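You operate a simulated robot arm through the tools that you are given. There is no shell and no other tool.

Carry out the task below with a simulated two-armed robot. There is one attempt and no reset: what you move stays moved.

Task
Top the check bench jug up to about its middle mark.
Fine: use the fill stand; the red-capped bottle moves to the shallow tray; swing the spout over and aside again; leave the jug on the ledge, the small drip tray dry and the racked bottles alone. Set down upright: fill stand bottle, check bench jug. Where these are worked on the way, their far stop is far enough and under half their travel is too little: swing spout.

Only the result counts: the job must be done as asked and must still hold three seconds after the hand-in. Knocking over, shifting, dropping, spilling or breaking anything else fails it.

Robot
Two 7-joint arms with two-finger grippers on one trunk that stands fixed in place. Base frame: the origin is at the foot of the trunk, x ahead of it, y to its left, z up. Units: cm, rad, N and s.
The left shoulder is at [4.3, 17, 134.8], the right one opposite. With the tool pointing down near the work surface each hand reaches from about 10 to 62 cm from the base axis, measured 20 degrees to its own side. Payload 2.69 kg a hand.
The tool frame of a hand sits at the grasp point between the pads (the TCP): z along the fingers, y along the line on which they close. The tips reach 2 cm beyond it. The gripper opens to 10 cm; its body begins 6.3 cm behind the TCP.
Orientation is told as [roll, pitch, yaw] about the base's x, y, z axes, in that order, counted from this pose: with the fingers straight down and closing along the base's y, the tool's x points along the base's -x, its y along +y and its z along -z.

Tools
- The arms move only by the tool apply_moves. It takes "left_motion", "right_motion" or both (then of equal length, played together; a hand with none holds still); each is a list of rows, each an object of numbers (a shift or turn left out is 0, a gripper value left out holds the last): "rx", "ry", "rz": the turn, a rotation vector about the tool's x, y, z in units of 60 degrees (1.0 is 60 degrees); "tx", "ty", "tz": the shift along the tool's x, y, z in units of 150 mm (1.0 is 150 mm); "claw": the gripper command, from -1 (shut) to 1 (fully open), values between in proportion. In form: [{"rx": .., "ry": .., "rz": .., "tx": .., "ty": .., "tz": .., "claw": ..}, ...]. A call has 1 to 20 rows; each row is the pose to reach, as a shift and turn from the pose commanded when the call began, along the tool's axes at that moment. A call with a number of a shift or a turn outside -1 to 1 is refused whole. Each row takes 0.2 s and may step no farther than 5 cm and 0.15 rad from the row before; otherwise, or with a gripper value out of range, the whole call is refused. Where a pose cannot be reached the arm comes as near as it can. A force on the tool above 90 N (or 10 N above the force at the start of the call, whichever is more), or a blocked arm, ends the call early, and 0.2 s more pass. Each finger travels about 10.8 cm/s and halts on what it meets, pressing with about 42 N; the grip force reading is that of the motor and also rises with nothing between the fingers. The clock runs only during rows and for 0.2 s after the last one: add rows that repeat a pose to give the fingers time. The reply holds the time, the measured pose of the TCP, the force on the tool along the base axes, the opening and the grip force, in the units named above and with some noise, with the torque about the TCP (base axes, N m) and any sound that the robot's microphone picked up.
- Cameras (640 x 400 px; columns grow to the right, rows downward): "scene" is now at [18.33, 2.49, 128.71]; the picture's right is [0.29, -0.96, -0.01], its down [-0.17, -0.05, -0.98] and it looks along [0.94, 0.29, -0.17] (base axes); focal length 214 px, centre (320, 200). "left" rides on the left gripper at [7, 1.9, -9.9] in its tool frame; the picture's right is [-0.26, 0.97, 0.00], its down [-0.75, -0.20, -0.63] and it looks along [-0.61, -0.16, 0.78] (tool axes); focal length 230 px, centre (320, 200). "right" rides on the right gripper at [7, -1.8, -9.9] in its tool frame; the picture's right is [0.26, 0.97, 0.00], its down [-0.75, 0.20, -0.63] and it looks along [-0.61, 0.16, 0.78] (tool axes); focal length 230 px, centre (320, 200). There is no depth. A picture from a camera that has moved, and an enlarged one, comes with that camera's place and axes in the base frame and with its lens. The place of the scene camera against the robot may be out by one fixed shift of up to 1.2 cm in any direction.
- capture(camera): a new picture of that camera. It takes no simulated time.
- move_column(by): moves the trunk up (or, below 0, down) by that many cm; the arms and the scene camera ride with it, the base frame stays. It gives what a move gives, with no picture.
- pan_tilt(pan, tilt): turns the head with the scene camera to pan (to the left, within 1.047 rad either way) and tilt (down, from -0.506 to 1.204), counted from straight ahead of the robot. It gives what a move gives.
- inspect(camera, box): a new picture of the part [left, top, right, bottom] of that camera's present view, enlarged. It takes no simulated time.
- finish_job(): hands the job in; it is judged then, once.

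Places have to be worked out from the pictures, the camera data and where the tool is seen. Open the grippers and draw the arms clear of the work before you hand the job in, unless the task says otherwise.

The tools are called after "Call:" by a JSON object that holds its "op" and its "data". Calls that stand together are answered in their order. apply_moves: Moves the arms, as the interface text tells. Its arguments: {"type":"object","properties":{"left_motion":{"type":"array"},"right_motion":{"type":"array"}},"required":[]} The other tools are called the same way: move_column (by) moves the trunk up or down; pan_tilt (pan, tilt) turns the head that bears the scene camera; capture (camera) takes a picture; inspect (camera, box) takes an enlarged picture of a part of a camera's view; finish_job () hands the job in.

At the start:

```text
time_s: 0.0
left_tool_pos: [37.86, 46.19, 135.35]
left_ee_rot: [-0.001, 0.001, 0.001]
left_force: [0.6, 0.2, -0.7]
left_ft_torque: [0.04, -0.04, 0.02]
left_finger_gap: 10.03
left_grasp_force: 0.0
right_tool_pos: [36.48, 0.68, 130.93]
right_ee_rot: [0.0, 0.002, 0.002]
right_force: [-0.8, 0.0, -0.3]
right_ft_torque: [0.0, -0.02, 0.02]
right_finger_gap: 10.02
right_grasp_force: 0.1
trunk travel left (down, up): [-57.5, 11.5]
head pan, tilt (commanded): [0.298, 0.159]
```

scene: 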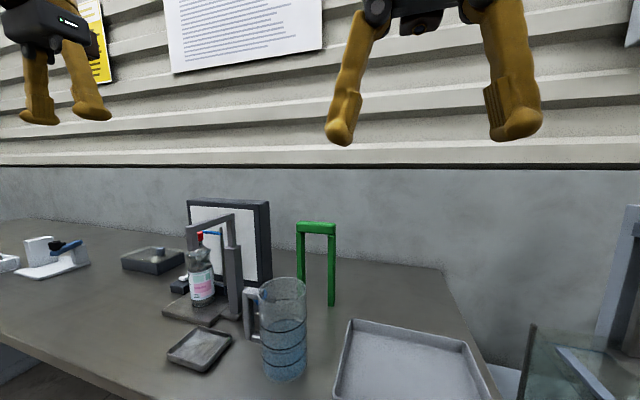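
right: 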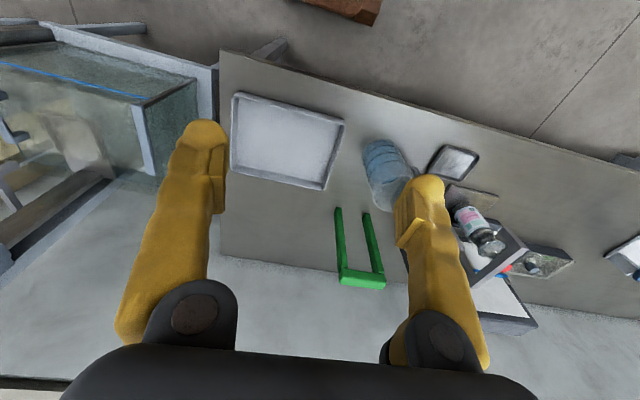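
left: 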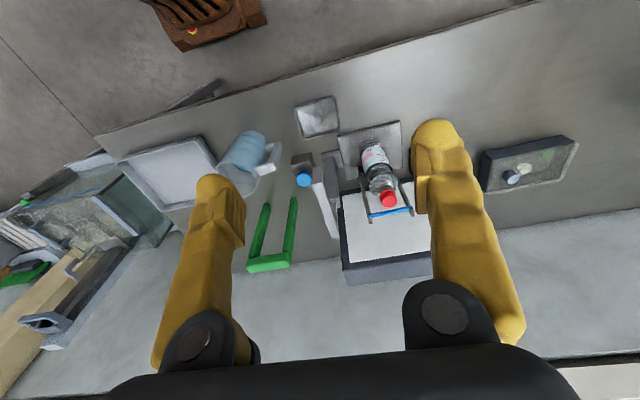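

I begin by turning the head to survey the bench: the jug, the stand with the red-capped bottle, trays and spout are in the middle, and other things may lie to the sides.

Call:
{"op": "pan_tilt", "data": {"pan": 0.3, "tilt": 0.6}}

Call:
{"op": "capture", "data": {"camera": "scene"}}

```text
time_s: 0.9
left_tool_pos: [35.62, 46.01, 135.94]
left_ee_rot: [-0.003, -0.015, -0.001]
left_force: [-0.7, 0.1, -1.0]
left_ft_torque: [-0.01, 0.0, 0.0]
left_finger_gap: 9.99
left_grasp_force: 0.0
right_tool_pos: [34.39, 0.57, 131.57]
right_ee_rot: [-0.002, -0.014, 0.001]
right_force: [-0.2, -0.6, -0.7]
right_ft_torque: [0.0, 0.04, -0.02]
right_finger_gap: 9.99
right_grasp_force: 0.0
trunk travel left (down, up): [-57.5, 11.5]
head pan, tilt (commanded): [0.3, 0.6]
```

```text
taken
camera scene: at [17.81, 2.38, 124.66], right [0.3, -0.96, -0.01], down [-0.55, -0.17, -0.82], along [0.78, 0.24, -0.58], focal length 214 px, centre (320, 200)
```

scene: 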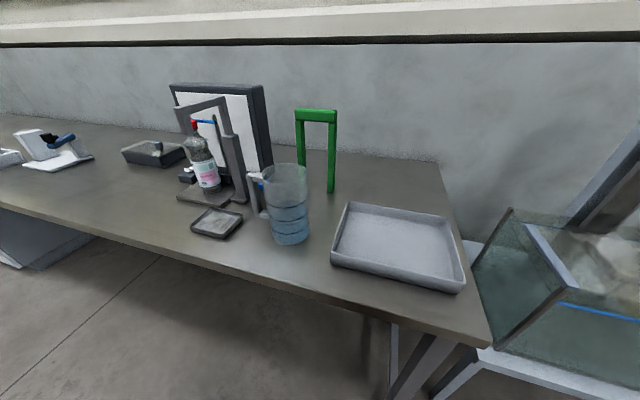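

The bench is clearer now; I take enlarged views of the stand, jug and surroundings.

Call:
{"op": "inspect", "data": {"camera": "scene", "box": [160, 70, 350, 260]}}

Call:
{"op": "inspect", "data": {"camera": "scene", "box": [0, 100, 200, 225]}}

Call:
{"op": "inspect", "data": {"camera": "scene", "box": [320, 120, 640, 320]}}

Call:
{"op": "inspect", "data": {"camera": "left", "box": [200, 70, 600, 320]}}

Call:
{"op": "capture", "data": {"camera": "right"}}

```text
2.11 times, centred on (255, 165) of scene
camera zoom: at [17.81, 2.38, 124.66], right [0.3, -0.96, -0.01], down [-0.55, -0.17, -0.82], along [0.78, 0.24, -0.58], focal length 452 px, centre (457, 274)
```

zoom: 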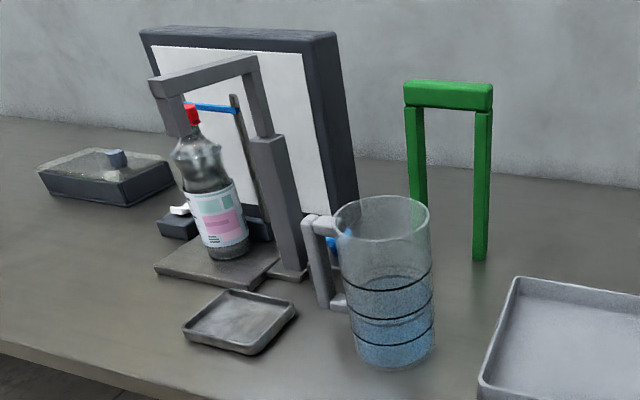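

```text
3.20 times, centred on (100, 162) of scene
camera zoom: at [17.81, 2.38, 124.66], right [0.3, -0.96, -0.01], down [-0.55, -0.17, -0.82], along [0.78, 0.24, -0.58], focal length 686 px, centre (1024, 320)
```

zoom: 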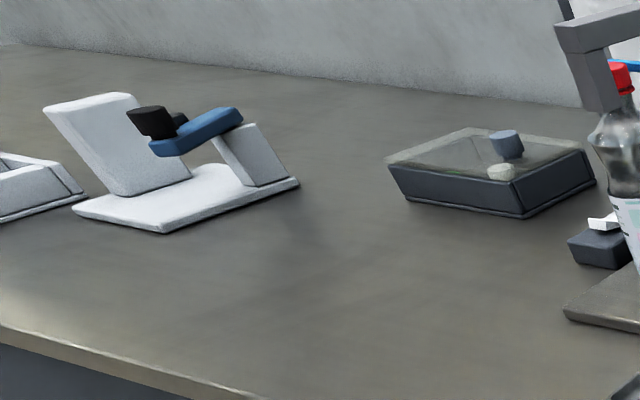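

```text
2.00 times, centred on (480, 220) of scene
camera zoom: at [17.81, 2.38, 124.66], right [0.3, -0.96, -0.01], down [-0.55, -0.17, -0.82], along [0.78, 0.24, -0.58], focal length 429 px, centre (0, 160)
```

zoom: 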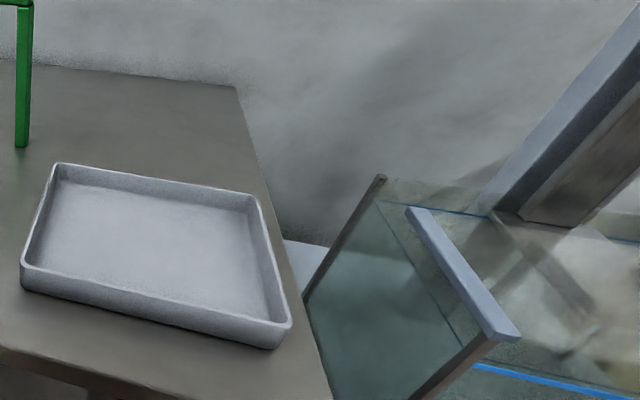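

```text
1.60 times, centred on (400, 195) of left
camera zoom: at [28.56, 47.86, 145.81], right [0.26, 0.97, 0.0], down [0.74, -0.2, 0.64], along [0.62, -0.16, -0.77], focal length 368 px, centre (192, 208)
```

zoom: 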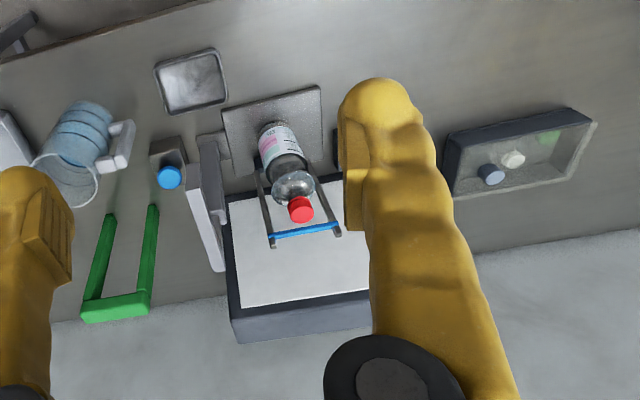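

```text
taken
camera right: at [27.3, -1.18, 141.38], right [-0.26, 0.97, -0.01], down [0.74, 0.2, 0.64], along [0.62, 0.16, -0.77], focal length 230 px, centre (320, 200)
```

right: 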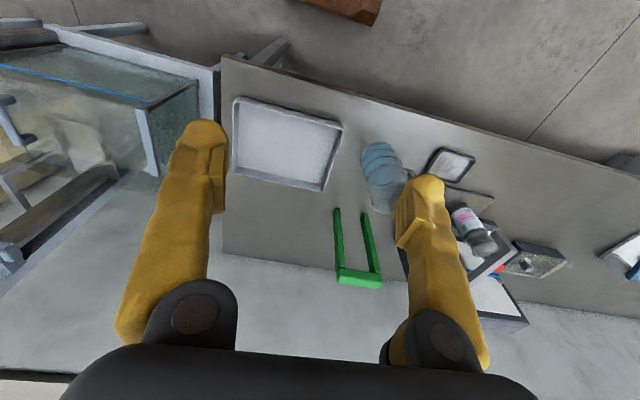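

I see a stand with the bottle, a bent grey arm, a blue knob and a green arch; I look to both sides for the rack, the ledge and anything else.

Call:
{"op": "pan_tilt", "data": {"pan": 1.0, "tilt": 0.6}}

Call:
{"op": "capture", "data": {"camera": "scene"}}

Call:
{"op": "pan_tilt", "data": {"pan": -0.6, "tilt": 0.6}}

Call:
{"op": "capture", "data": {"camera": "scene"}}

```text
time_s: 2.0
left_tool_pos: [35.76, 46.02, 135.8]
left_ee_rot: [-0.002, -0.016, -0.001]
left_force: [0.0, 0.4, 0.1]
left_ft_torque: [0.0, 0.01, 0.02]
left_finger_gap: 9.98
left_grasp_force: 0.1
right_tool_pos: [34.49, 0.52, 131.52]
right_ee_rot: [-0.003, -0.014, 0.002]
right_force: [0.5, 0.0, 0.2]
right_ft_torque: [0.0, 0.0, 0.03]
right_finger_gap: 10.0
right_grasp_force: 0.0
trunk travel left (down, up): [-57.5, 11.5]
head pan, tilt (commanded): [1.0, 0.6]
```

```text
taken
camera scene: at [14.19, 7.2, 124.71], right [0.84, -0.54, -0.01], down [-0.32, -0.48, -0.82], along [0.44, 0.69, -0.57], focal length 214 px, centre (320, 200)
```

scene: 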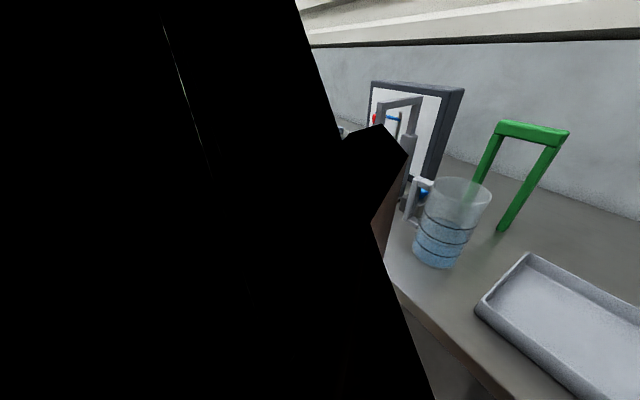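

```text
time_s: 3.6
left_tool_pos: [35.64, 45.99, 135.83]
left_ee_rot: [-0.004, -0.015, 0.0]
left_force: [0.6, 0.1, 0.8]
left_ft_torque: [-0.03, -0.01, -0.03]
left_finger_gap: 9.98
left_grasp_force: 0.1
right_tool_pos: [34.44, 0.56, 131.53]
right_ee_rot: [-0.003, -0.016, 0.002]
right_force: [-0.8, -0.1, 0.7]
right_ft_torque: [-0.02, 0.01, 0.02]
right_finger_gap: 9.99
right_grasp_force: 0.1
trunk travel left (down, up): [-57.5, 11.5]
head pan, tilt (commanded): [-0.6, 0.6]
```

```text
taken
camera scene: at [16.69, -5.23, 124.67], right [-0.56, -0.83, 0.01], down [-0.48, 0.32, -0.82], along [0.67, -0.47, -0.58], focal length 214 px, centre (320, 200)
```

scene: 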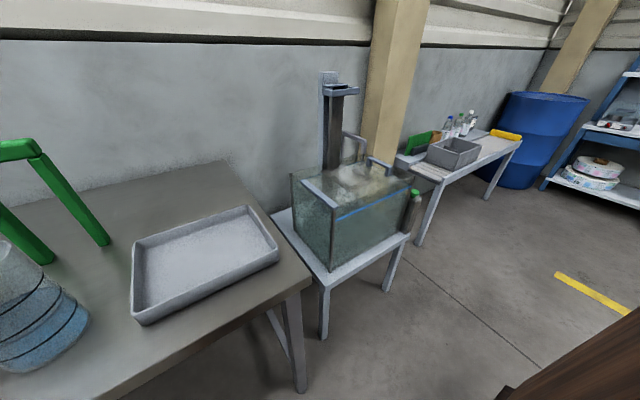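

The racked bottles stand on a far table, out of the way. The stand with the bottle lies around x≈66, y≈55 and the jug around (53, 21), table top near z≈82; I bring the left hand lower and back to see the stand more closely.

Call:
{"op": "apply_moves", "data": {"left_motion": [{"tx": 0.1, "ty": 0.08, "tz": 0.18}, {"tx": 0.2, "ty": 0.16, "tz": 0.36}, {"tx": 0.3, "ty": 0.24, "tz": 0.54}, {"tx": 0.4, "ty": 0.32, "tz": 0.72}, {"tx": 0.5, "ty": 0.4, "tz": 0.9}, {"tx": 0.5, "ty": 0.4, "tz": 0.9}]}}

Call:
{"op": "capture", "data": {"camera": "left"}}

Call:
{"op": "pan_tilt", "data": {"pan": 0.5, "tilt": 0.55}}

Call:
{"op": "capture", "data": {"camera": "scene"}}

```text
time_s: 5.0
left_tool_pos: [28.32, 51.76, 122.33]
left_ee_rot: [-0.002, -0.016, -0.001]
left_force: [-0.5, 0.2, -0.1]
left_ft_torque: [0.0, -0.04, -0.01]
left_finger_gap: 10.0
left_grasp_force: 0.0
right_tool_pos: [34.47, 0.53, 131.61]
right_ee_rot: [-0.001, -0.014, 0.002]
right_force: [0.8, -0.1, 0.0]
right_ft_torque: [0.05, 0.0, -0.01]
right_finger_gap: 10.02
right_grasp_force: 0.0
trunk travel left (down, up): [-57.5, 11.5]
head pan, tilt (commanded): [-0.6, 0.6]
```

```text
taken
camera left: at [21.25, 53.67, 132.23], right [0.26, 0.97, 0.0], down [0.74, -0.2, 0.64], along [0.62, -0.16, -0.77], focal length 230 px, centre (320, 200)
```

left: 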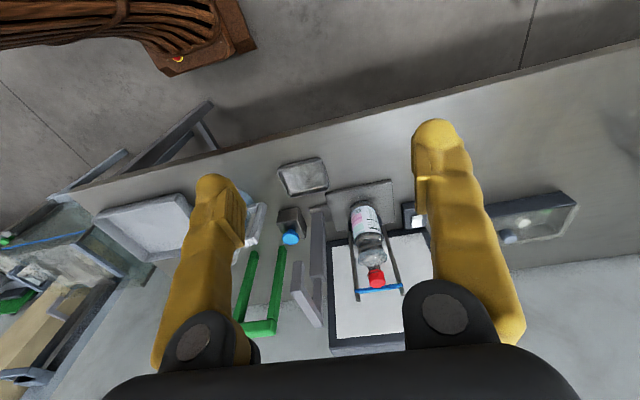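

```text
time_s: 6.4
left_tool_pos: [28.32, 51.99, 122.2]
left_ee_rot: [-0.002, -0.016, 0.0]
left_force: [-0.7, -0.2, -0.5]
left_ft_torque: [-0.03, 0.01, -0.01]
left_finger_gap: 9.99
left_grasp_force: 0.1
right_tool_pos: [34.46, 0.72, 131.47]
right_ee_rot: [-0.002, -0.016, 0.002]
right_force: [-0.2, -1.3, -0.1]
right_ft_torque: [-0.02, 0.0, 0.02]
right_finger_gap: 9.97
right_grasp_force: 0.0
trunk travel left (down, up): [-57.5, 11.5]
head pan, tilt (commanded): [0.499, 0.55]
```

```text
taken
camera scene: at [17.28, 4.05, 125.11], right [0.48, -0.88, -0.01], down [-0.47, -0.25, -0.84], along [0.74, 0.41, -0.54], focal length 214 px, centre (320, 200)
```

scene: 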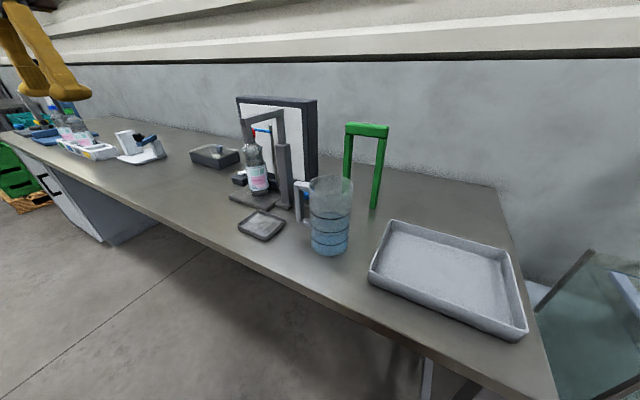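

The racked bottles are at the far left of the bench. I enlarge the stand in both views to understand the spout, knob and base.

Call:
{"op": "inspect", "data": {"camera": "left", "box": [240, 140, 460, 360]}}

Call:
{"op": "inspect", "data": {"camera": "scene", "box": [220, 90, 370, 260]}}

Call:
{"op": "inspect", "data": {"camera": "right", "box": [330, 130, 640, 330]}}

```text
1.82 times, centred on (350, 250) of left
camera zoom: at [21.27, 53.72, 132.23], right [0.26, 0.97, 0.0], down [0.74, -0.2, 0.64], along [0.62, -0.16, -0.77], focal length 418 px, centre (266, 109)
```

zoom: 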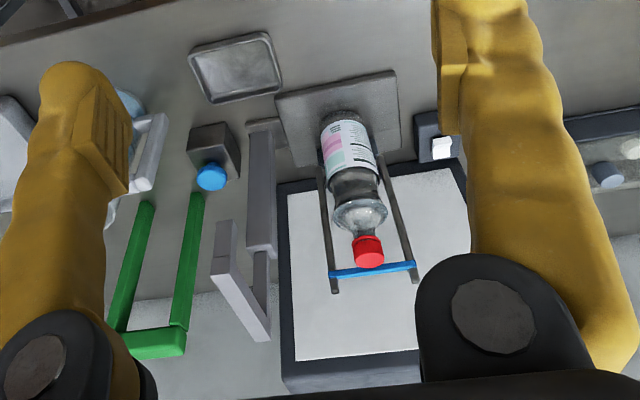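

```text
2.35 times, centred on (295, 175) of scene
camera zoom: at [17.28, 4.05, 125.11], right [0.48, -0.88, -0.01], down [-0.47, -0.25, -0.84], along [0.74, 0.41, -0.54], focal length 505 px, centre (379, 259)
```

zoom: 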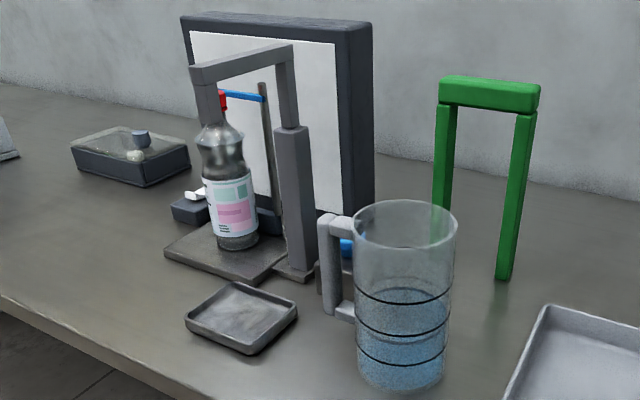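

```text
2.00 times, centred on (485, 230) of right
camera zoom: at [27.33, -1.18, 141.37], right [-0.26, 0.97, -0.01], down [0.74, 0.2, 0.64], along [0.62, 0.16, -0.77], focal length 460 px, centre (-10, 140)
```

zoom: 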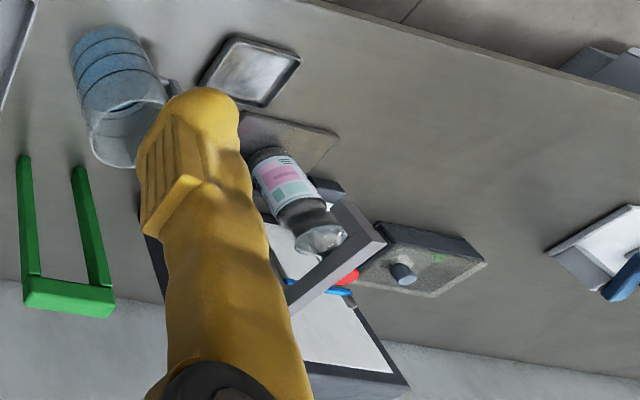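

The spout is a bent arm on a thick post pointing towards the robot, the bottle stands on the plate beside it, and a blue button box sits on the other side of the post. I zoom in on the jug's level and marks, and on the plate.

Call:
{"op": "inspect", "data": {"camera": "scene", "box": [285, 165, 365, 265]}}

Call:
{"op": "inspect", "data": {"camera": "scene", "box": [225, 90, 325, 220]}}

Call:
{"op": "inspect", "data": {"camera": "right", "box": [350, 130, 430, 220]}}

Call:
{"op": "inspect", "data": {"camera": "scene", "box": [0, 60, 230, 200]}}

```text
4.00 times, centred on (325, 215) of scene
camera zoom: at [17.28, 4.05, 125.11], right [0.48, -0.88, -0.01], down [-0.47, -0.25, -0.84], along [0.74, 0.41, -0.54], focal length 858 px, centre (300, 140)
```

zoom: 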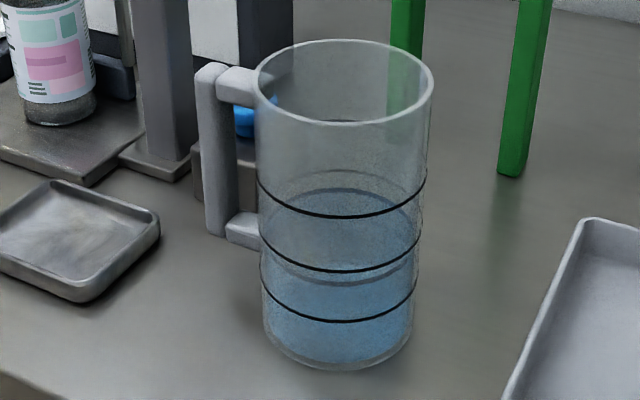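

```text
3.08 times, centred on (275, 155) of scene
camera zoom: at [17.28, 4.05, 125.11], right [0.48, -0.88, -0.01], down [-0.47, -0.25, -0.84], along [0.74, 0.41, -0.54], focal length 660 px, centre (458, 338)
```

zoom: 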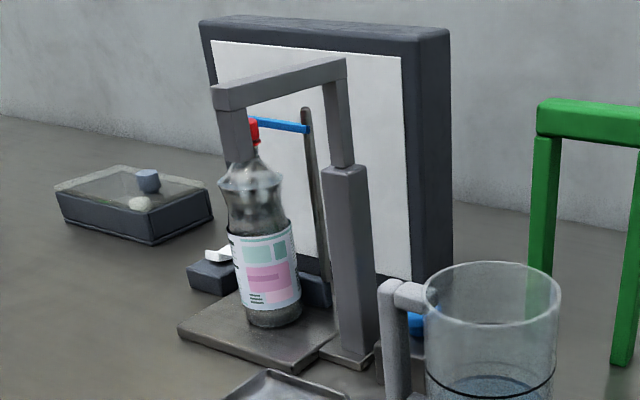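

```text
4.44 times, centred on (390, 175) of right
camera zoom: at [27.33, -1.18, 141.37], right [-0.26, 0.97, -0.01], down [0.74, 0.2, 0.64], along [0.62, 0.16, -0.77], focal length 1022 px, centre (9, 311)
```

zoom: 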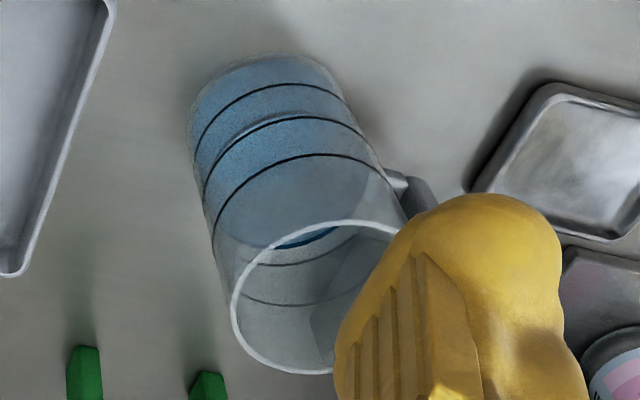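

```text
2.78 times, centred on (115, 130) of scene
camera zoom: at [17.28, 4.05, 125.11], right [0.48, -0.88, -0.01], down [-0.47, -0.25, -0.84], along [0.74, 0.41, -0.54], focal length 597 px, centre (890, 395)
```

zoom: 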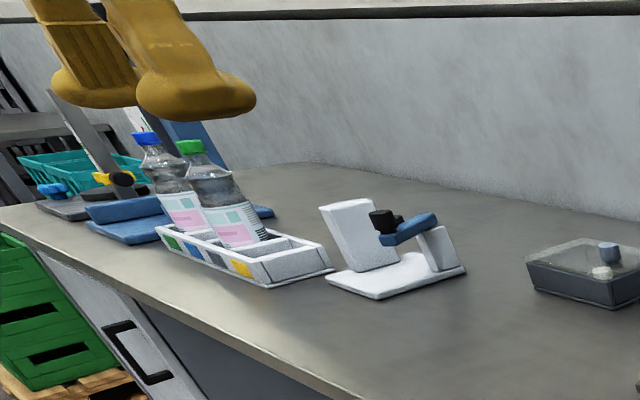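

The liquid stands slightly below the middle ring. I estimate: plate x 58–72, y 46–63, top z≈85; bottle about (65.5, 54.5); spout post about (66, 42.5) with its arm pointing to −x above the small tray; blue button about (63.7, 34.4, 92). I bring the left hand closer to verify the rods, buttons and spout.

Call:
{"op": "apply_moves", "data": {"left_motion": [{"tx": -0.2, "ty": 0.05}, {"tx": -0.4, "ty": 0.1}, {"tx": -0.6, "ty": 0.15}, {"tx": -0.8, "ty": 0.2}, {"tx": -0.8, "ty": 0.2}]}}

Call:
{"op": "capture", "data": {"camera": "left"}}

Call:
{"op": "inspect", "data": {"camera": "left", "box": [200, 80, 420, 280]}}

```text
time_s: 7.6
left_tool_pos: [40.31, 55.03, 122.32]
left_ee_rot: [-0.003, -0.016, -0.001]
left_force: [0.4, -0.7, 0.6]
left_ft_torque: [0.0, -0.03, -0.06]
left_finger_gap: 10.01
left_grasp_force: 0.1
right_tool_pos: [34.27, 0.54, 131.62]
right_ee_rot: [-0.002, -0.014, 0.002]
right_force: [-0.2, -0.1, 0.0]
right_ft_torque: [0.01, -0.02, -0.02]
right_finger_gap: 9.99
right_grasp_force: 0.0
trunk travel left (down, up): [-57.5, 11.5]
head pan, tilt (commanded): [0.499, 0.55]
```

```text
taken
camera left: at [33.21, 56.77, 132.23], right [0.26, 0.97, 0.0], down [0.74, -0.2, 0.64], along [0.62, -0.16, -0.77], focal length 230 px, centre (320, 200)
```

left: 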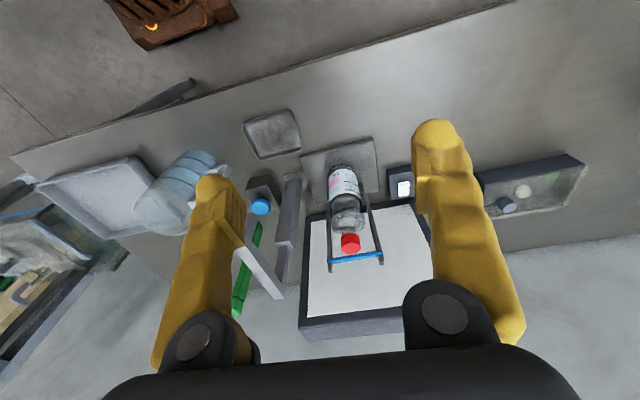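

```text
2.00 times, centred on (310, 180) of left
camera zoom: at [33.21, 56.77, 132.23], right [0.26, 0.97, 0.0], down [0.74, -0.2, 0.64], along [0.62, -0.16, -0.77], focal length 460 px, centre (340, 240)
```

zoom: 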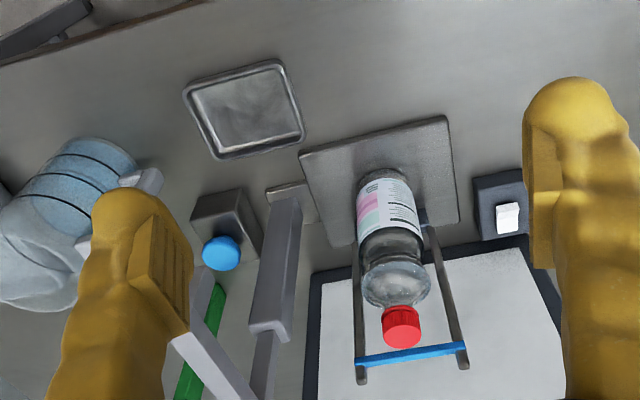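

Refined: plate x 57.5–71.8, y 45.7–62.6, top z≈85.3; bottle centre (65.1, 54.4), cap top z≈106.6; jug centre (53.9, 21.5), rim z≈102.7. I lower the trunk 20 cm for reach and for a more level view of the spout and jug.

Call:
{"op": "move_column", "data": {"by": -20}}

Call:
{"op": "pan_tilt", "data": {"pan": 0.6, "tilt": 0.2}}

Call:
{"op": "capture", "data": {"camera": "scene"}}

Call:
{"op": "capture", "data": {"camera": "left"}}

Call:
{"op": "capture", "data": {"camera": "right"}}

```text
time_s: 9.7
left_tool_pos: [40.4, 54.98, 102.25]
left_ee_rot: [-0.002, -0.015, 0.0]
left_force: [-0.2, 0.1, 0.3]
left_ft_torque: [-0.04, 0.01, -0.02]
left_finger_gap: 9.99
left_grasp_force: 0.0
right_tool_pos: [34.47, 0.58, 111.55]
right_ee_rot: [-0.002, -0.016, 0.002]
right_force: [0.4, -0.1, -0.6]
right_ft_torque: [-0.01, 0.01, -0.02]
right_finger_gap: 10.0
right_grasp_force: 0.0
trunk travel left (down, up): [-37.5, 31.5]
head pan, tilt (commanded): [0.499, 0.55]
```

```text
time_s: 10.6
left_tool_pos: [40.28, 54.92, 102.27]
left_ee_rot: [-0.001, -0.016, 0.0]
left_force: [0.3, -0.7, 0.5]
left_ft_torque: [0.0, 0.01, 0.01]
left_finger_gap: 10.0
left_grasp_force: 0.1
right_tool_pos: [34.41, 0.58, 111.49]
right_ee_rot: [0.0, -0.015, 0.002]
right_force: [0.2, -0.2, 0.8]
right_ft_torque: [0.0, 0.0, 0.02]
right_finger_gap: 10.0
right_grasp_force: 0.2
trunk travel left (down, up): [-37.5, 31.5]
head pan, tilt (commanded): [0.6, 0.201]
```

```text
taken
camera scene: at [16.8, 5.03, 108.34], right [0.56, -0.82, -0.01], down [-0.18, -0.11, -0.98], along [0.8, 0.55, -0.21], focal length 214 px, centre (320, 200)
```

scene: 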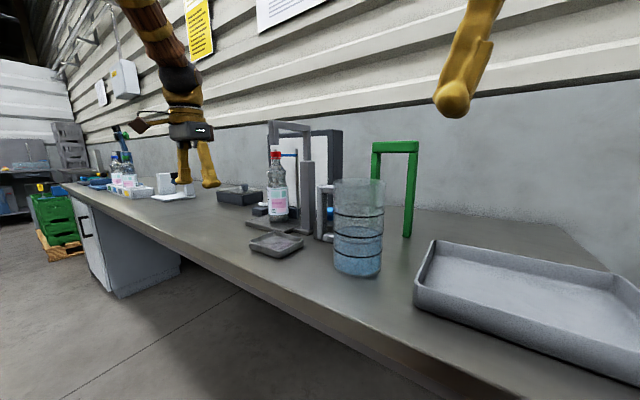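

```text
taken
camera left: at [33.28, 56.82, 112.21], right [0.26, 0.97, 0.0], down [0.74, -0.2, 0.64], along [0.62, -0.16, -0.77], focal length 230 px, centre (320, 200)
```

left: 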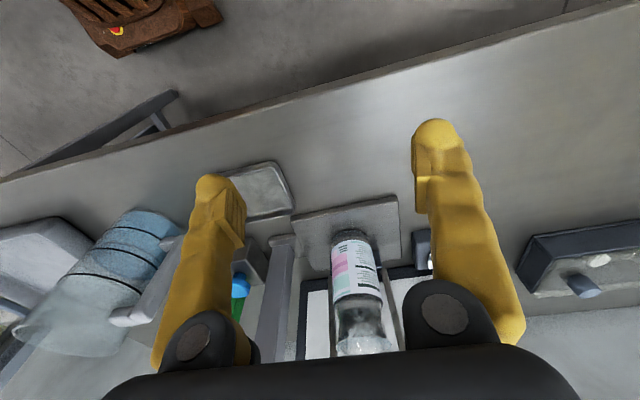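

```text
taken
camera right: at [27.29, -1.17, 121.38], right [-0.26, 0.97, -0.01], down [0.74, 0.2, 0.64], along [0.62, 0.16, -0.77], focal length 230 px, centre (320, 200)
```

right: 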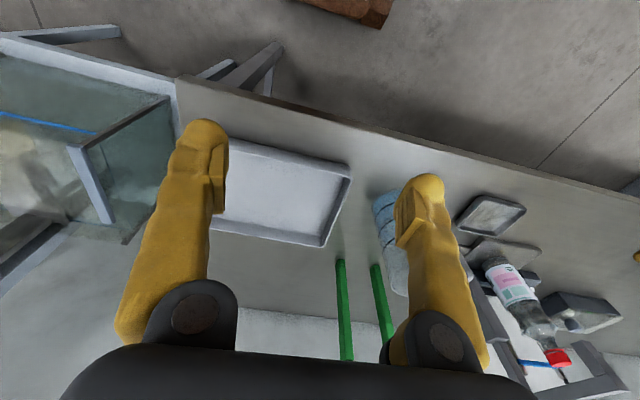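

The more level view shows spout, bottle and jug side by side; I enlarge them to read the nozzle height and the liquid level.

Call:
{"op": "inspect", "data": {"camera": "scene", "box": [230, 110, 350, 265]}}

Call:
{"op": "inspect", "data": {"camera": "scene", "box": [305, 165, 395, 285]}}

Call:
{"op": "inspect", "data": {"camera": "scene", "box": [340, 120, 640, 400]}}

```text
2.58 times, centred on (290, 188) of scene
camera zoom: at [16.8, 5.03, 108.34], right [0.56, -0.82, -0.01], down [-0.18, -0.11, -0.98], along [0.8, 0.55, -0.21], focal length 554 px, centre (397, 232)
```

zoom: 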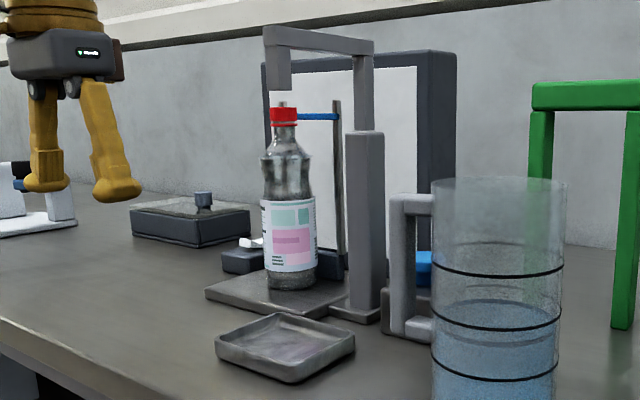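

```text
3.33 times, centred on (350, 225) of scene
camera zoom: at [16.8, 5.03, 108.34], right [0.56, -0.82, -0.01], down [-0.18, -0.11, -0.98], along [0.8, 0.55, -0.21], focal length 715 px, centre (220, 117)
```

zoom: 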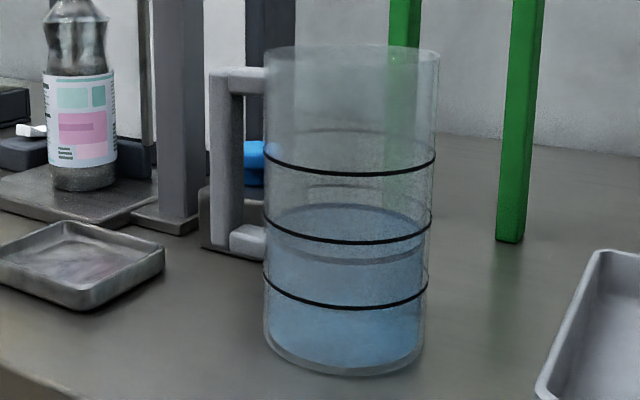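

```text
1.43 times, centred on (490, 260) of scene
camera zoom: at [16.8, 5.03, 108.34], right [0.56, -0.82, -0.01], down [-0.18, -0.11, -0.98], along [0.8, 0.55, -0.21], focal length 306 px, centre (77, 114)
```

zoom: 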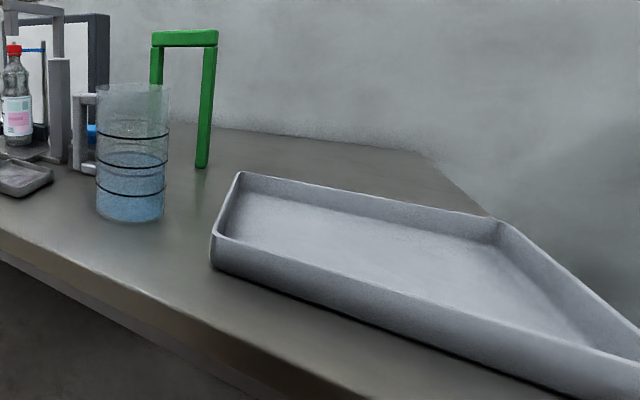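

The liquid surface front lies about 0.3 of a ring spacing under the middle ring (roughly 1.2 cm low); the nozzle bottom is near z≈109 and the arm top near 114. I now tilt the left hand forward 60° and bring it to about (45, 54.4, 94.5), in line with the bottle.

Call:
{"op": "apply_moves", "data": {"left_motion": [{"ry": -0.125, "tx": -0.04, "ty": -0.005, "tz": 0.065, "claw": 1}, {"ry": -0.25, "tx": -0.08, "ty": -0.01, "tz": 0.13, "claw": 1}, {"ry": -0.375, "tx": -0.12, "ty": -0.015, "tz": 0.195, "claw": 1}, {"ry": -0.5, "tx": -0.16, "ty": -0.02, "tz": 0.26, "claw": 1}, {"ry": -0.625, "tx": -0.2, "ty": -0.025, "tz": 0.325, "claw": 1}, {"ry": -0.75, "tx": -0.24, "ty": -0.03, "tz": 0.39, "claw": 1}, {"ry": -0.875, "tx": -0.28, "ty": -0.035, "tz": 0.455, "claw": 1}, {"ry": -1.0, "tx": -0.31, "ty": -0.04, "tz": 0.52, "claw": 1}, {"ry": -1.0, "tx": -0.31, "ty": -0.04, "tz": 0.52, "claw": 1}, {"ry": -1.0, "tx": -0.31, "ty": -0.04, "tz": 0.52, "claw": 1}]}}

Call:
{"op": "capture", "data": {"camera": "left"}}

Call:
{"op": "capture", "data": {"camera": "scene"}}

```text
time_s: 12.8
left_tool_pos: [44.79, 54.35, 93.71]
left_ee_rot: [-0.005, -1.047, 0.008]
left_force: [0.1, 0.0, 0.2]
left_ft_torque: [0.03, 0.0, -0.04]
left_finger_gap: 9.99
left_grasp_force: 0.0
left hand out of reach, approached as far as the arm can: row 6, 7, 8
right_tool_pos: [34.36, 0.59, 111.61]
right_ee_rot: [-0.002, -0.016, 0.0]
right_force: [0.0, -0.5, 0.4]
right_ft_torque: [-0.02, 0.0, -0.01]
right_finger_gap: 10.0
right_grasp_force: 0.0
trunk travel left (down, up): [-37.5, 31.5]
head pan, tilt (commanded): [0.6, 0.201]
```

```text
taken
camera left: at [32.76, 56.07, 92.78], right [0.13, 0.97, 0.22], down [-0.17, -0.2, 0.97], along [0.98, -0.16, 0.14], focal length 230 px, centre (320, 200)
```

left: 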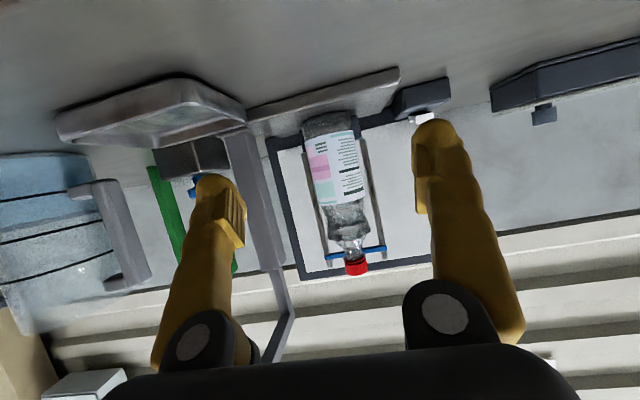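

```text
taken
camera scene: at [16.79, 5.03, 108.34], right [0.57, -0.82, -0.01], down [-0.18, -0.11, -0.98], along [0.8, 0.55, -0.21], focal length 214 px, centre (320, 200)
```

scene: 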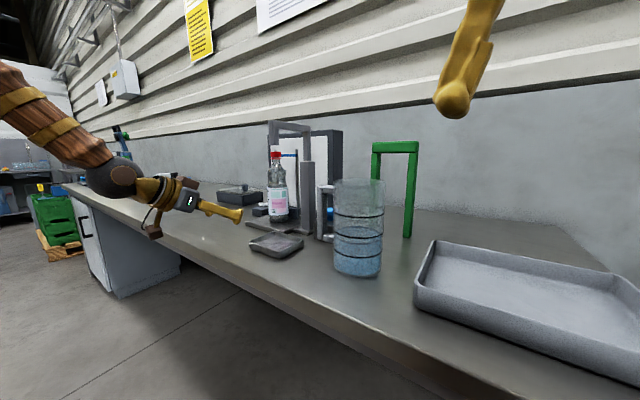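

The hand is tilted and aligned with the bottle (bottle near y≈54.1). I advance 12 cm straight along +x with the gripper open.

Call:
{"op": "apply_moves", "data": {"left_motion": [{"tx": -0.08, "tz": 0.139, "claw": 1}, {"tx": -0.16, "tz": 0.277, "claw": 1}, {"tx": -0.24, "tz": 0.416, "claw": 1}, {"tx": -0.32, "tz": 0.554, "claw": 1}, {"tx": -0.4, "tz": 0.693, "claw": 1}, {"tx": -0.4, "tz": 0.693, "claw": 1}]}}

Call:
{"op": "capture", "data": {"camera": "left"}}

Call:
{"op": "inspect", "data": {"camera": "scene", "box": [150, 110, 350, 265]}}

```text
time_s: 14.2
left_tool_pos: [57.1, 54.45, 94.44]
left_ee_rot: [-0.009, -1.064, 0.009]
left_force: [-0.1, 0.7, -0.3]
left_ft_torque: [0.01, -0.01, 0.0]
left_finger_gap: 10.01
left_grasp_force: 0.1
right_tool_pos: [34.29, 0.58, 111.6]
right_ee_rot: [0.0, -0.015, 0.002]
right_force: [-0.8, -0.2, 0.0]
right_ft_torque: [0.01, 0.0, 0.01]
right_finger_gap: 9.99
right_grasp_force: 0.0
trunk travel left (down, up): [-37.5, 31.5]
head pan, tilt (commanded): [0.6, 0.201]
```

```text
taken
camera left: at [45.24, 56.22, 93.34], right [0.12, 0.97, 0.22], down [-0.19, -0.2, 0.96], along [0.97, -0.16, 0.15], focal length 230 px, centre (320, 200)
```

left: 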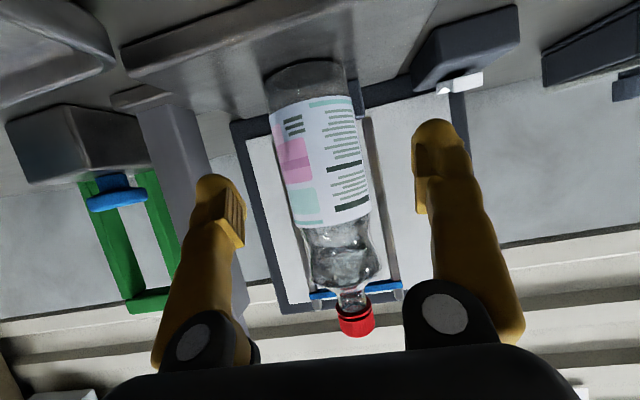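

```text
2.58 times, centred on (250, 188) of scene
camera zoom: at [16.77, 5.02, 108.35], right [0.57, -0.82, -0.01], down [-0.18, -0.11, -0.98], along [0.8, 0.55, -0.21], focal length 554 px, centre (501, 232)
```

zoom: 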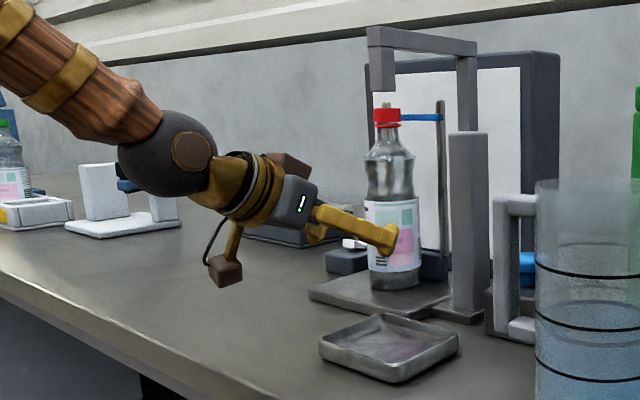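

Fingers straddle the bottle line; bottle centre computes to y≈53.9. I advance another 7.6 cm to put the TCP at the bottle axis.

Call:
{"op": "apply_moves", "data": {"left_motion": [{"tx": -0.05, "ty": -0.01, "tz": 0.117, "claw": 1}, {"tx": -0.1, "ty": -0.02, "tz": 0.234, "claw": 1}, {"tx": -0.15, "ty": -0.033, "tz": 0.352, "claw": 1}, {"tx": -0.2, "ty": -0.033, "tz": 0.469, "claw": 1}, {"tx": -0.2, "ty": -0.033, "tz": 0.469, "claw": 1}]}}

Call:
{"op": "capture", "data": {"camera": "left"}}

Call:
{"op": "inspect", "data": {"camera": "scene", "box": [150, 110, 350, 265]}}

```text
time_s: 15.4
left_tool_pos: [64.99, 54.41, 93.64]
left_ee_rot: [-0.013, -1.06, 0.008]
left_force: [-0.6, 0.9, -0.1]
left_ft_torque: [-0.04, -0.02, 0.02]
left_finger_gap: 10.04
left_grasp_force: 0.0
right_tool_pos: [34.37, 0.57, 111.54]
right_ee_rot: [-0.002, -0.017, 0.003]
right_force: [0.1, -0.1, 0.6]
right_ft_torque: [0.0, -0.02, 0.0]
right_finger_gap: 9.99
right_grasp_force: 0.1
trunk travel left (down, up): [-37.5, 31.5]
head pan, tilt (commanded): [0.6, 0.201]
```

```text
taken
camera left: at [53.07, 56.21, 92.56], right [0.13, 0.97, 0.22], down [-0.18, -0.2, 0.96], along [0.97, -0.16, 0.15], focal length 230 px, centre (320, 200)
```

left: 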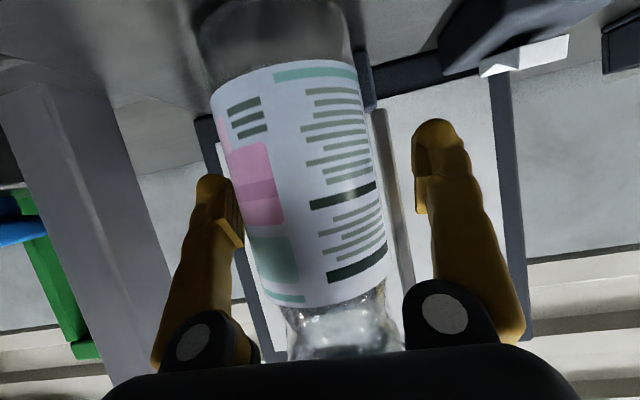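

```text
2.58 times, centred on (250, 188) of scene
camera zoom: at [16.78, 5.02, 108.35], right [0.57, -0.82, -0.01], down [-0.18, -0.11, -0.98], along [0.8, 0.55, -0.21], focal length 554 px, centre (501, 232)
```

zoom: 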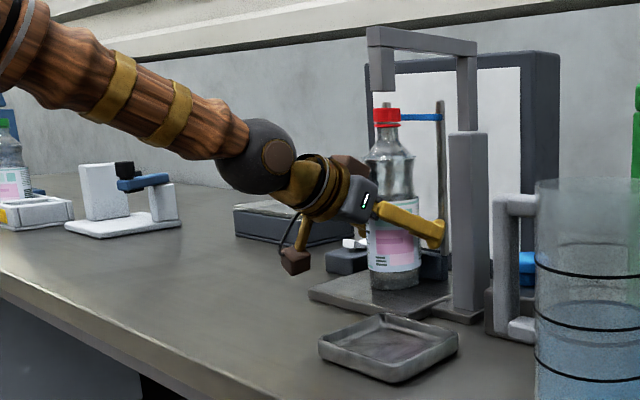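

The bottle axis appears at y≈53.5, about 0.9 cm to the −y side of the TCP, so I shift the hand by that before closing.

Call:
{"op": "apply_moves", "data": {"left_motion": [{"ty": -0.03, "claw": 1}, {"ty": -0.06, "claw": 1}, {"ty": -0.06, "claw": 1}, {"ty": -0.06, "claw": 1}]}}

Call:
{"op": "capture", "data": {"camera": "left"}}

```text
time_s: 16.4
left_tool_pos: [65.01, 53.53, 93.77]
left_ee_rot: [-0.01, -1.061, 0.008]
left_force: [-0.6, 0.2, -0.8]
left_ft_torque: [0.0, 0.02, 0.01]
left_finger_gap: 9.99
left_grasp_force: 0.1
right_tool_pos: [34.28, 0.66, 111.57]
right_ee_rot: [0.0, -0.018, 0.001]
right_force: [-0.1, 0.2, 0.0]
right_ft_torque: [0.0, 0.03, -0.01]
right_finger_gap: 10.0
right_grasp_force: 0.0
trunk travel left (down, up): [-37.5, 31.5]
head pan, tilt (commanded): [0.6, 0.201]
```

```text
taken
camera left: at [53.05, 55.29, 92.7], right [0.13, 0.97, 0.22], down [-0.18, -0.2, 0.96], along [0.97, -0.16, 0.15], focal length 230 px, centre (320, 200)
```

left: 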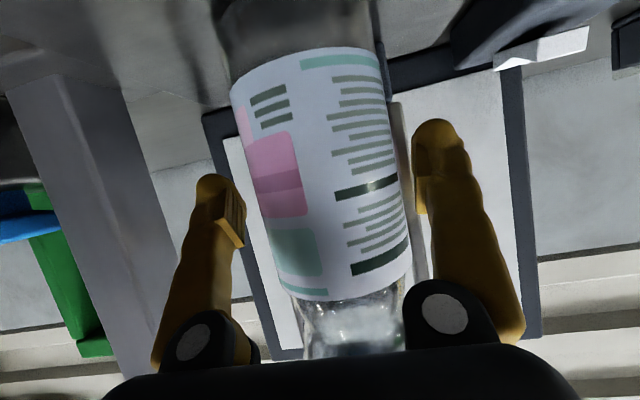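

The bottle is now centred between the fingers. I close the gripper gradually and hold.

Call:
{"op": "apply_moves", "data": {"left_motion": [{"claw": 0.6}, {"claw": 0.45}, {"claw": 0.3}, {"claw": 0.0}, {"claw": -0.5}, {"claw": -0.5}, {"claw": -0.5}]}}

Call:
{"op": "capture", "data": {"camera": "left"}}

```text
time_s: 18.0
left_tool_pos: [65.0, 53.55, 93.85]
left_ee_rot: [-0.011, -1.063, 0.009]
left_force: [0.4, 1.5, 0.4]
left_ft_torque: [0.06, -0.1, 0.02]
left_finger_gap: 6.62
left_grasp_force: 42.2
right_tool_pos: [34.37, 0.68, 111.52]
right_ee_rot: [-0.001, -0.016, 0.003]
right_force: [-0.7, -0.6, -1.0]
right_ft_torque: [-0.01, -0.01, -0.01]
right_finger_gap: 10.0
right_grasp_force: 0.0
trunk travel left (down, up): [-37.5, 31.5]
head pan, tilt (commanded): [0.6, 0.201]
```

```text
taken
camera left: at [53.04, 55.32, 92.68], right [0.13, 0.97, 0.22], down [-0.18, -0.2, 0.96], along [0.97, -0.16, 0.15], focal length 230 px, centre (320, 200)
```

left: 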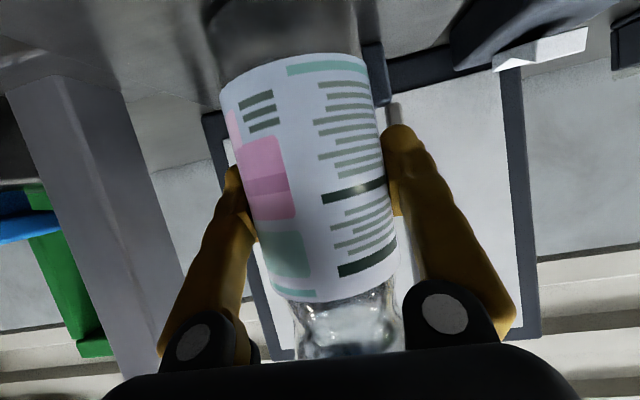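

The bottle is held (6.6 cm, 42 N). I lift it straight up 3 cm slowly and check the load.

Call:
{"op": "apply_moves", "data": {"left_motion": [{"tx": -0.03, "tz": -0.016, "claw": -0.5}, {"tx": -0.06, "tz": -0.032, "claw": -0.5}, {"tx": -0.1, "tz": -0.055, "claw": -0.5}, {"tx": -0.14, "tz": -0.077, "claw": -0.5}, {"tx": -0.175, "tz": -0.097, "claw": -0.5}, {"tx": -0.175, "tz": -0.097, "claw": -0.5}]}}

Call:
{"op": "inspect", "data": {"camera": "scene", "box": [150, 110, 350, 265]}}

```text
time_s: 19.4
left_tool_pos: [64.96, 53.4, 96.71]
left_ee_rot: [-0.012, -1.062, 0.007]
left_force: [0.6, -0.2, -5.9]
left_ft_torque: [0.02, -0.03, 0.04]
left_finger_gap: 6.59
left_grasp_force: 42.3
right_tool_pos: [34.52, 0.74, 111.52]
right_ee_rot: [-0.002, -0.013, 0.002]
right_force: [-0.4, -0.2, 0.1]
right_ft_torque: [-0.02, -0.01, 0.01]
right_finger_gap: 10.01
right_grasp_force: 0.1
trunk travel left (down, up): [-37.5, 31.5]
head pan, tilt (commanded): [0.6, 0.201]
```

```text
2.58 times, centred on (250, 188) of scene
camera zoom: at [16.85, 5.07, 108.33], right [0.57, -0.82, -0.01], down [-0.18, -0.11, -0.98], along [0.8, 0.55, -0.21], focal length 554 px, centre (501, 232)
```

zoom: 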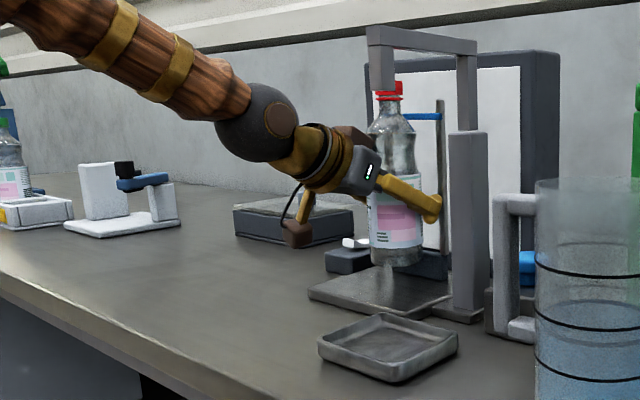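

Load 5.9 N and the bottle clears the plate. I retract it about 16 cm toward the robot and rise 2 cm, keeping clear of the nozzle.

Call:
{"op": "apply_moves", "data": {"left_motion": [{"tx": 0.05, "tz": -0.125, "claw": -0.5}, {"tx": 0.1, "tz": -0.25, "claw": -0.5}, {"tx": 0.15, "tz": -0.375, "claw": -0.5}, {"tx": 0.2, "tz": -0.5, "claw": -0.5}, {"tx": 0.25, "tz": -0.625, "claw": -0.5}, {"tx": 0.3, "tz": -0.75, "claw": -0.5}, {"tx": 0.35, "tz": -0.875, "claw": -0.5}, {"tx": 0.4, "tz": -0.997, "claw": -0.5}, {"tx": 0.4, "tz": -0.997, "claw": -0.5}]}}

Call:
{"op": "pan_tilt", "data": {"pan": 0.3, "tilt": 0.35}}

Call:
{"op": "capture", "data": {"camera": "scene"}}

```text
time_s: 21.4
left_tool_pos: [48.85, 52.89, 98.77]
left_ee_rot: [-0.007, -1.063, 0.008]
left_force: [0.4, 0.1, -5.7]
left_ft_torque: [0.01, -0.04, -0.01]
left_finger_gap: 6.6
left_grasp_force: 42.0
right_tool_pos: [34.47, 0.64, 111.63]
right_ee_rot: [-0.002, -0.014, 0.0]
right_force: [-0.1, 0.2, 0.0]
right_ft_torque: [0.02, -0.02, 0.0]
right_finger_gap: 9.98
right_grasp_force: 0.1
trunk travel left (down, up): [-37.5, 31.5]
head pan, tilt (commanded): [0.6, 0.201]
```

```text
time_s: 22.2
left_tool_pos: [48.81, 52.9, 98.79]
left_ee_rot: [-0.006, -1.063, 0.006]
left_force: [0.4, 0.3, -5.5]
left_ft_torque: [0.0, -0.07, 0.01]
left_finger_gap: 6.63
left_grasp_force: 42.3
right_tool_pos: [34.45, 0.44, 111.58]
right_ee_rot: [-0.001, -0.013, 0.002]
right_force: [0.1, -0.3, 0.1]
right_ft_torque: [-0.01, 0.01, 0.0]
right_finger_gap: 10.03
right_grasp_force: 0.0
trunk travel left (down, up): [-37.5, 31.5]
head pan, tilt (commanded): [0.3, 0.351]
```

```text
taken
camera scene: at [18.01, 2.56, 106.92], right [0.3, -0.95, 0.0], down [-0.34, -0.1, -0.93], along [0.89, 0.28, -0.36], focal length 214 px, centre (320, 200)
```

scene: 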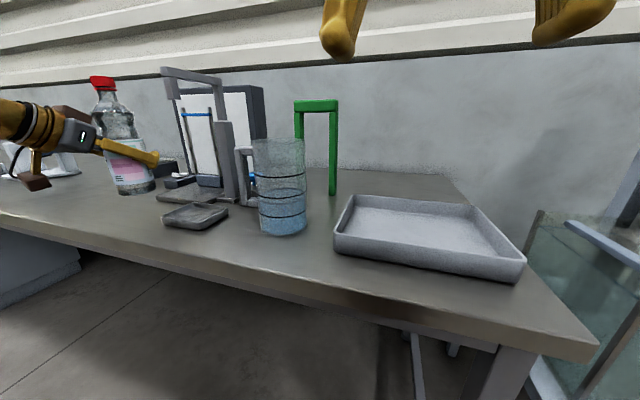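

Bottle is held steadily. The right hand is in the way of the tray, so I move it to the right while the left hand backs the bottle to x≈42 and begins moving right in front of the jug.

Call:
{"op": "apply_moves", "data": {"left_motion": [{"tx": 0.03, "tz": -0.12, "claw": -0.5}, {"tx": 0.06, "tz": -0.24, "claw": -0.5}, {"tx": 0.09, "tz": -0.36, "claw": -0.5}, {"tx": 0.11, "tz": -0.473, "claw": -0.5}, {"tx": 0.11, "tz": -0.473, "ty": -0.15, "claw": -0.5}, {"tx": 0.11, "tz": -0.473, "ty": -0.3, "claw": -0.5}, {"tx": 0.11, "tz": -0.473, "ty": -0.45, "claw": -0.5}, {"tx": 0.11, "tz": -0.473, "ty": -0.6, "claw": -0.5}, {"tx": 0.11, "tz": -0.473, "ty": -0.75, "claw": -0.5}, {"tx": 0.11, "tz": -0.473, "ty": -0.9, "claw": -0.5}, {"tx": 0.11, "tz": -0.473, "ty": -0.9, "claw": -0.5}], "right_motion": [{"ty": -0.1}, {"ty": -0.2}, {"ty": -0.3}, {"ty": -0.4}, {"ty": -0.5}, {"ty": -0.6}, {"ty": -0.7}, {"ty": -0.8}, {"ty": -0.9}, {"ty": -1.0}, {"ty": -1.0}]}}

Call:
{"op": "capture", "data": {"camera": "scene"}}

Call:
{"op": "capture", "data": {"camera": "left"}}

```text
time_s: 24.6
left_tool_pos: [41.81, 39.49, 100.99]
left_ee_rot: [-0.008, -1.062, 0.006]
left_force: [-0.5, 0.8, -5.5]
left_ft_torque: [-0.01, -0.06, 0.01]
left_finger_gap: 6.59
left_grasp_force: 42.2
right_tool_pos: [34.51, -14.29, 111.6]
right_ee_rot: [-0.003, -0.016, 0.003]
right_force: [0.4, -0.9, 0.0]
right_ft_torque: [0.01, 0.04, 0.01]
right_finger_gap: 10.0
right_grasp_force: 0.0
trunk travel left (down, up): [-37.5, 31.5]
head pan, tilt (commanded): [0.3, 0.351]
```

```text
taken
camera scene: at [18.0, 2.59, 106.91], right [0.3, -0.96, 0.0], down [-0.34, -0.1, -0.93], along [0.89, 0.28, -0.36], focal length 214 px, centre (320, 200)
```

scene: 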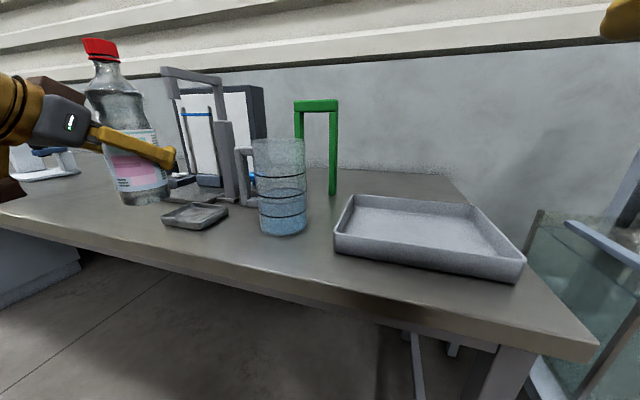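

```text
taken
camera left: at [29.72, 41.29, 99.85], right [0.12, 0.97, 0.22], down [-0.18, -0.2, 0.96], along [0.97, -0.16, 0.15], focal length 230 px, centre (320, 200)
```

left: 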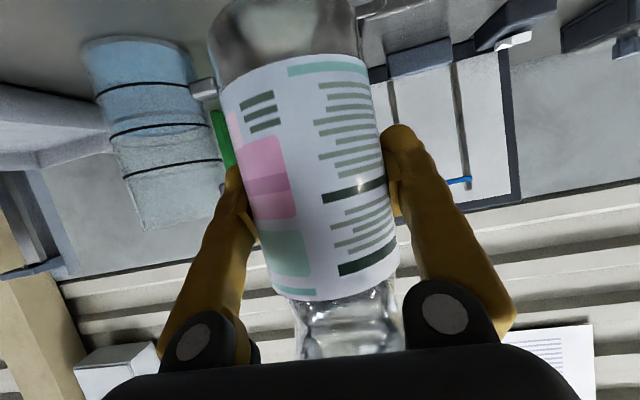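

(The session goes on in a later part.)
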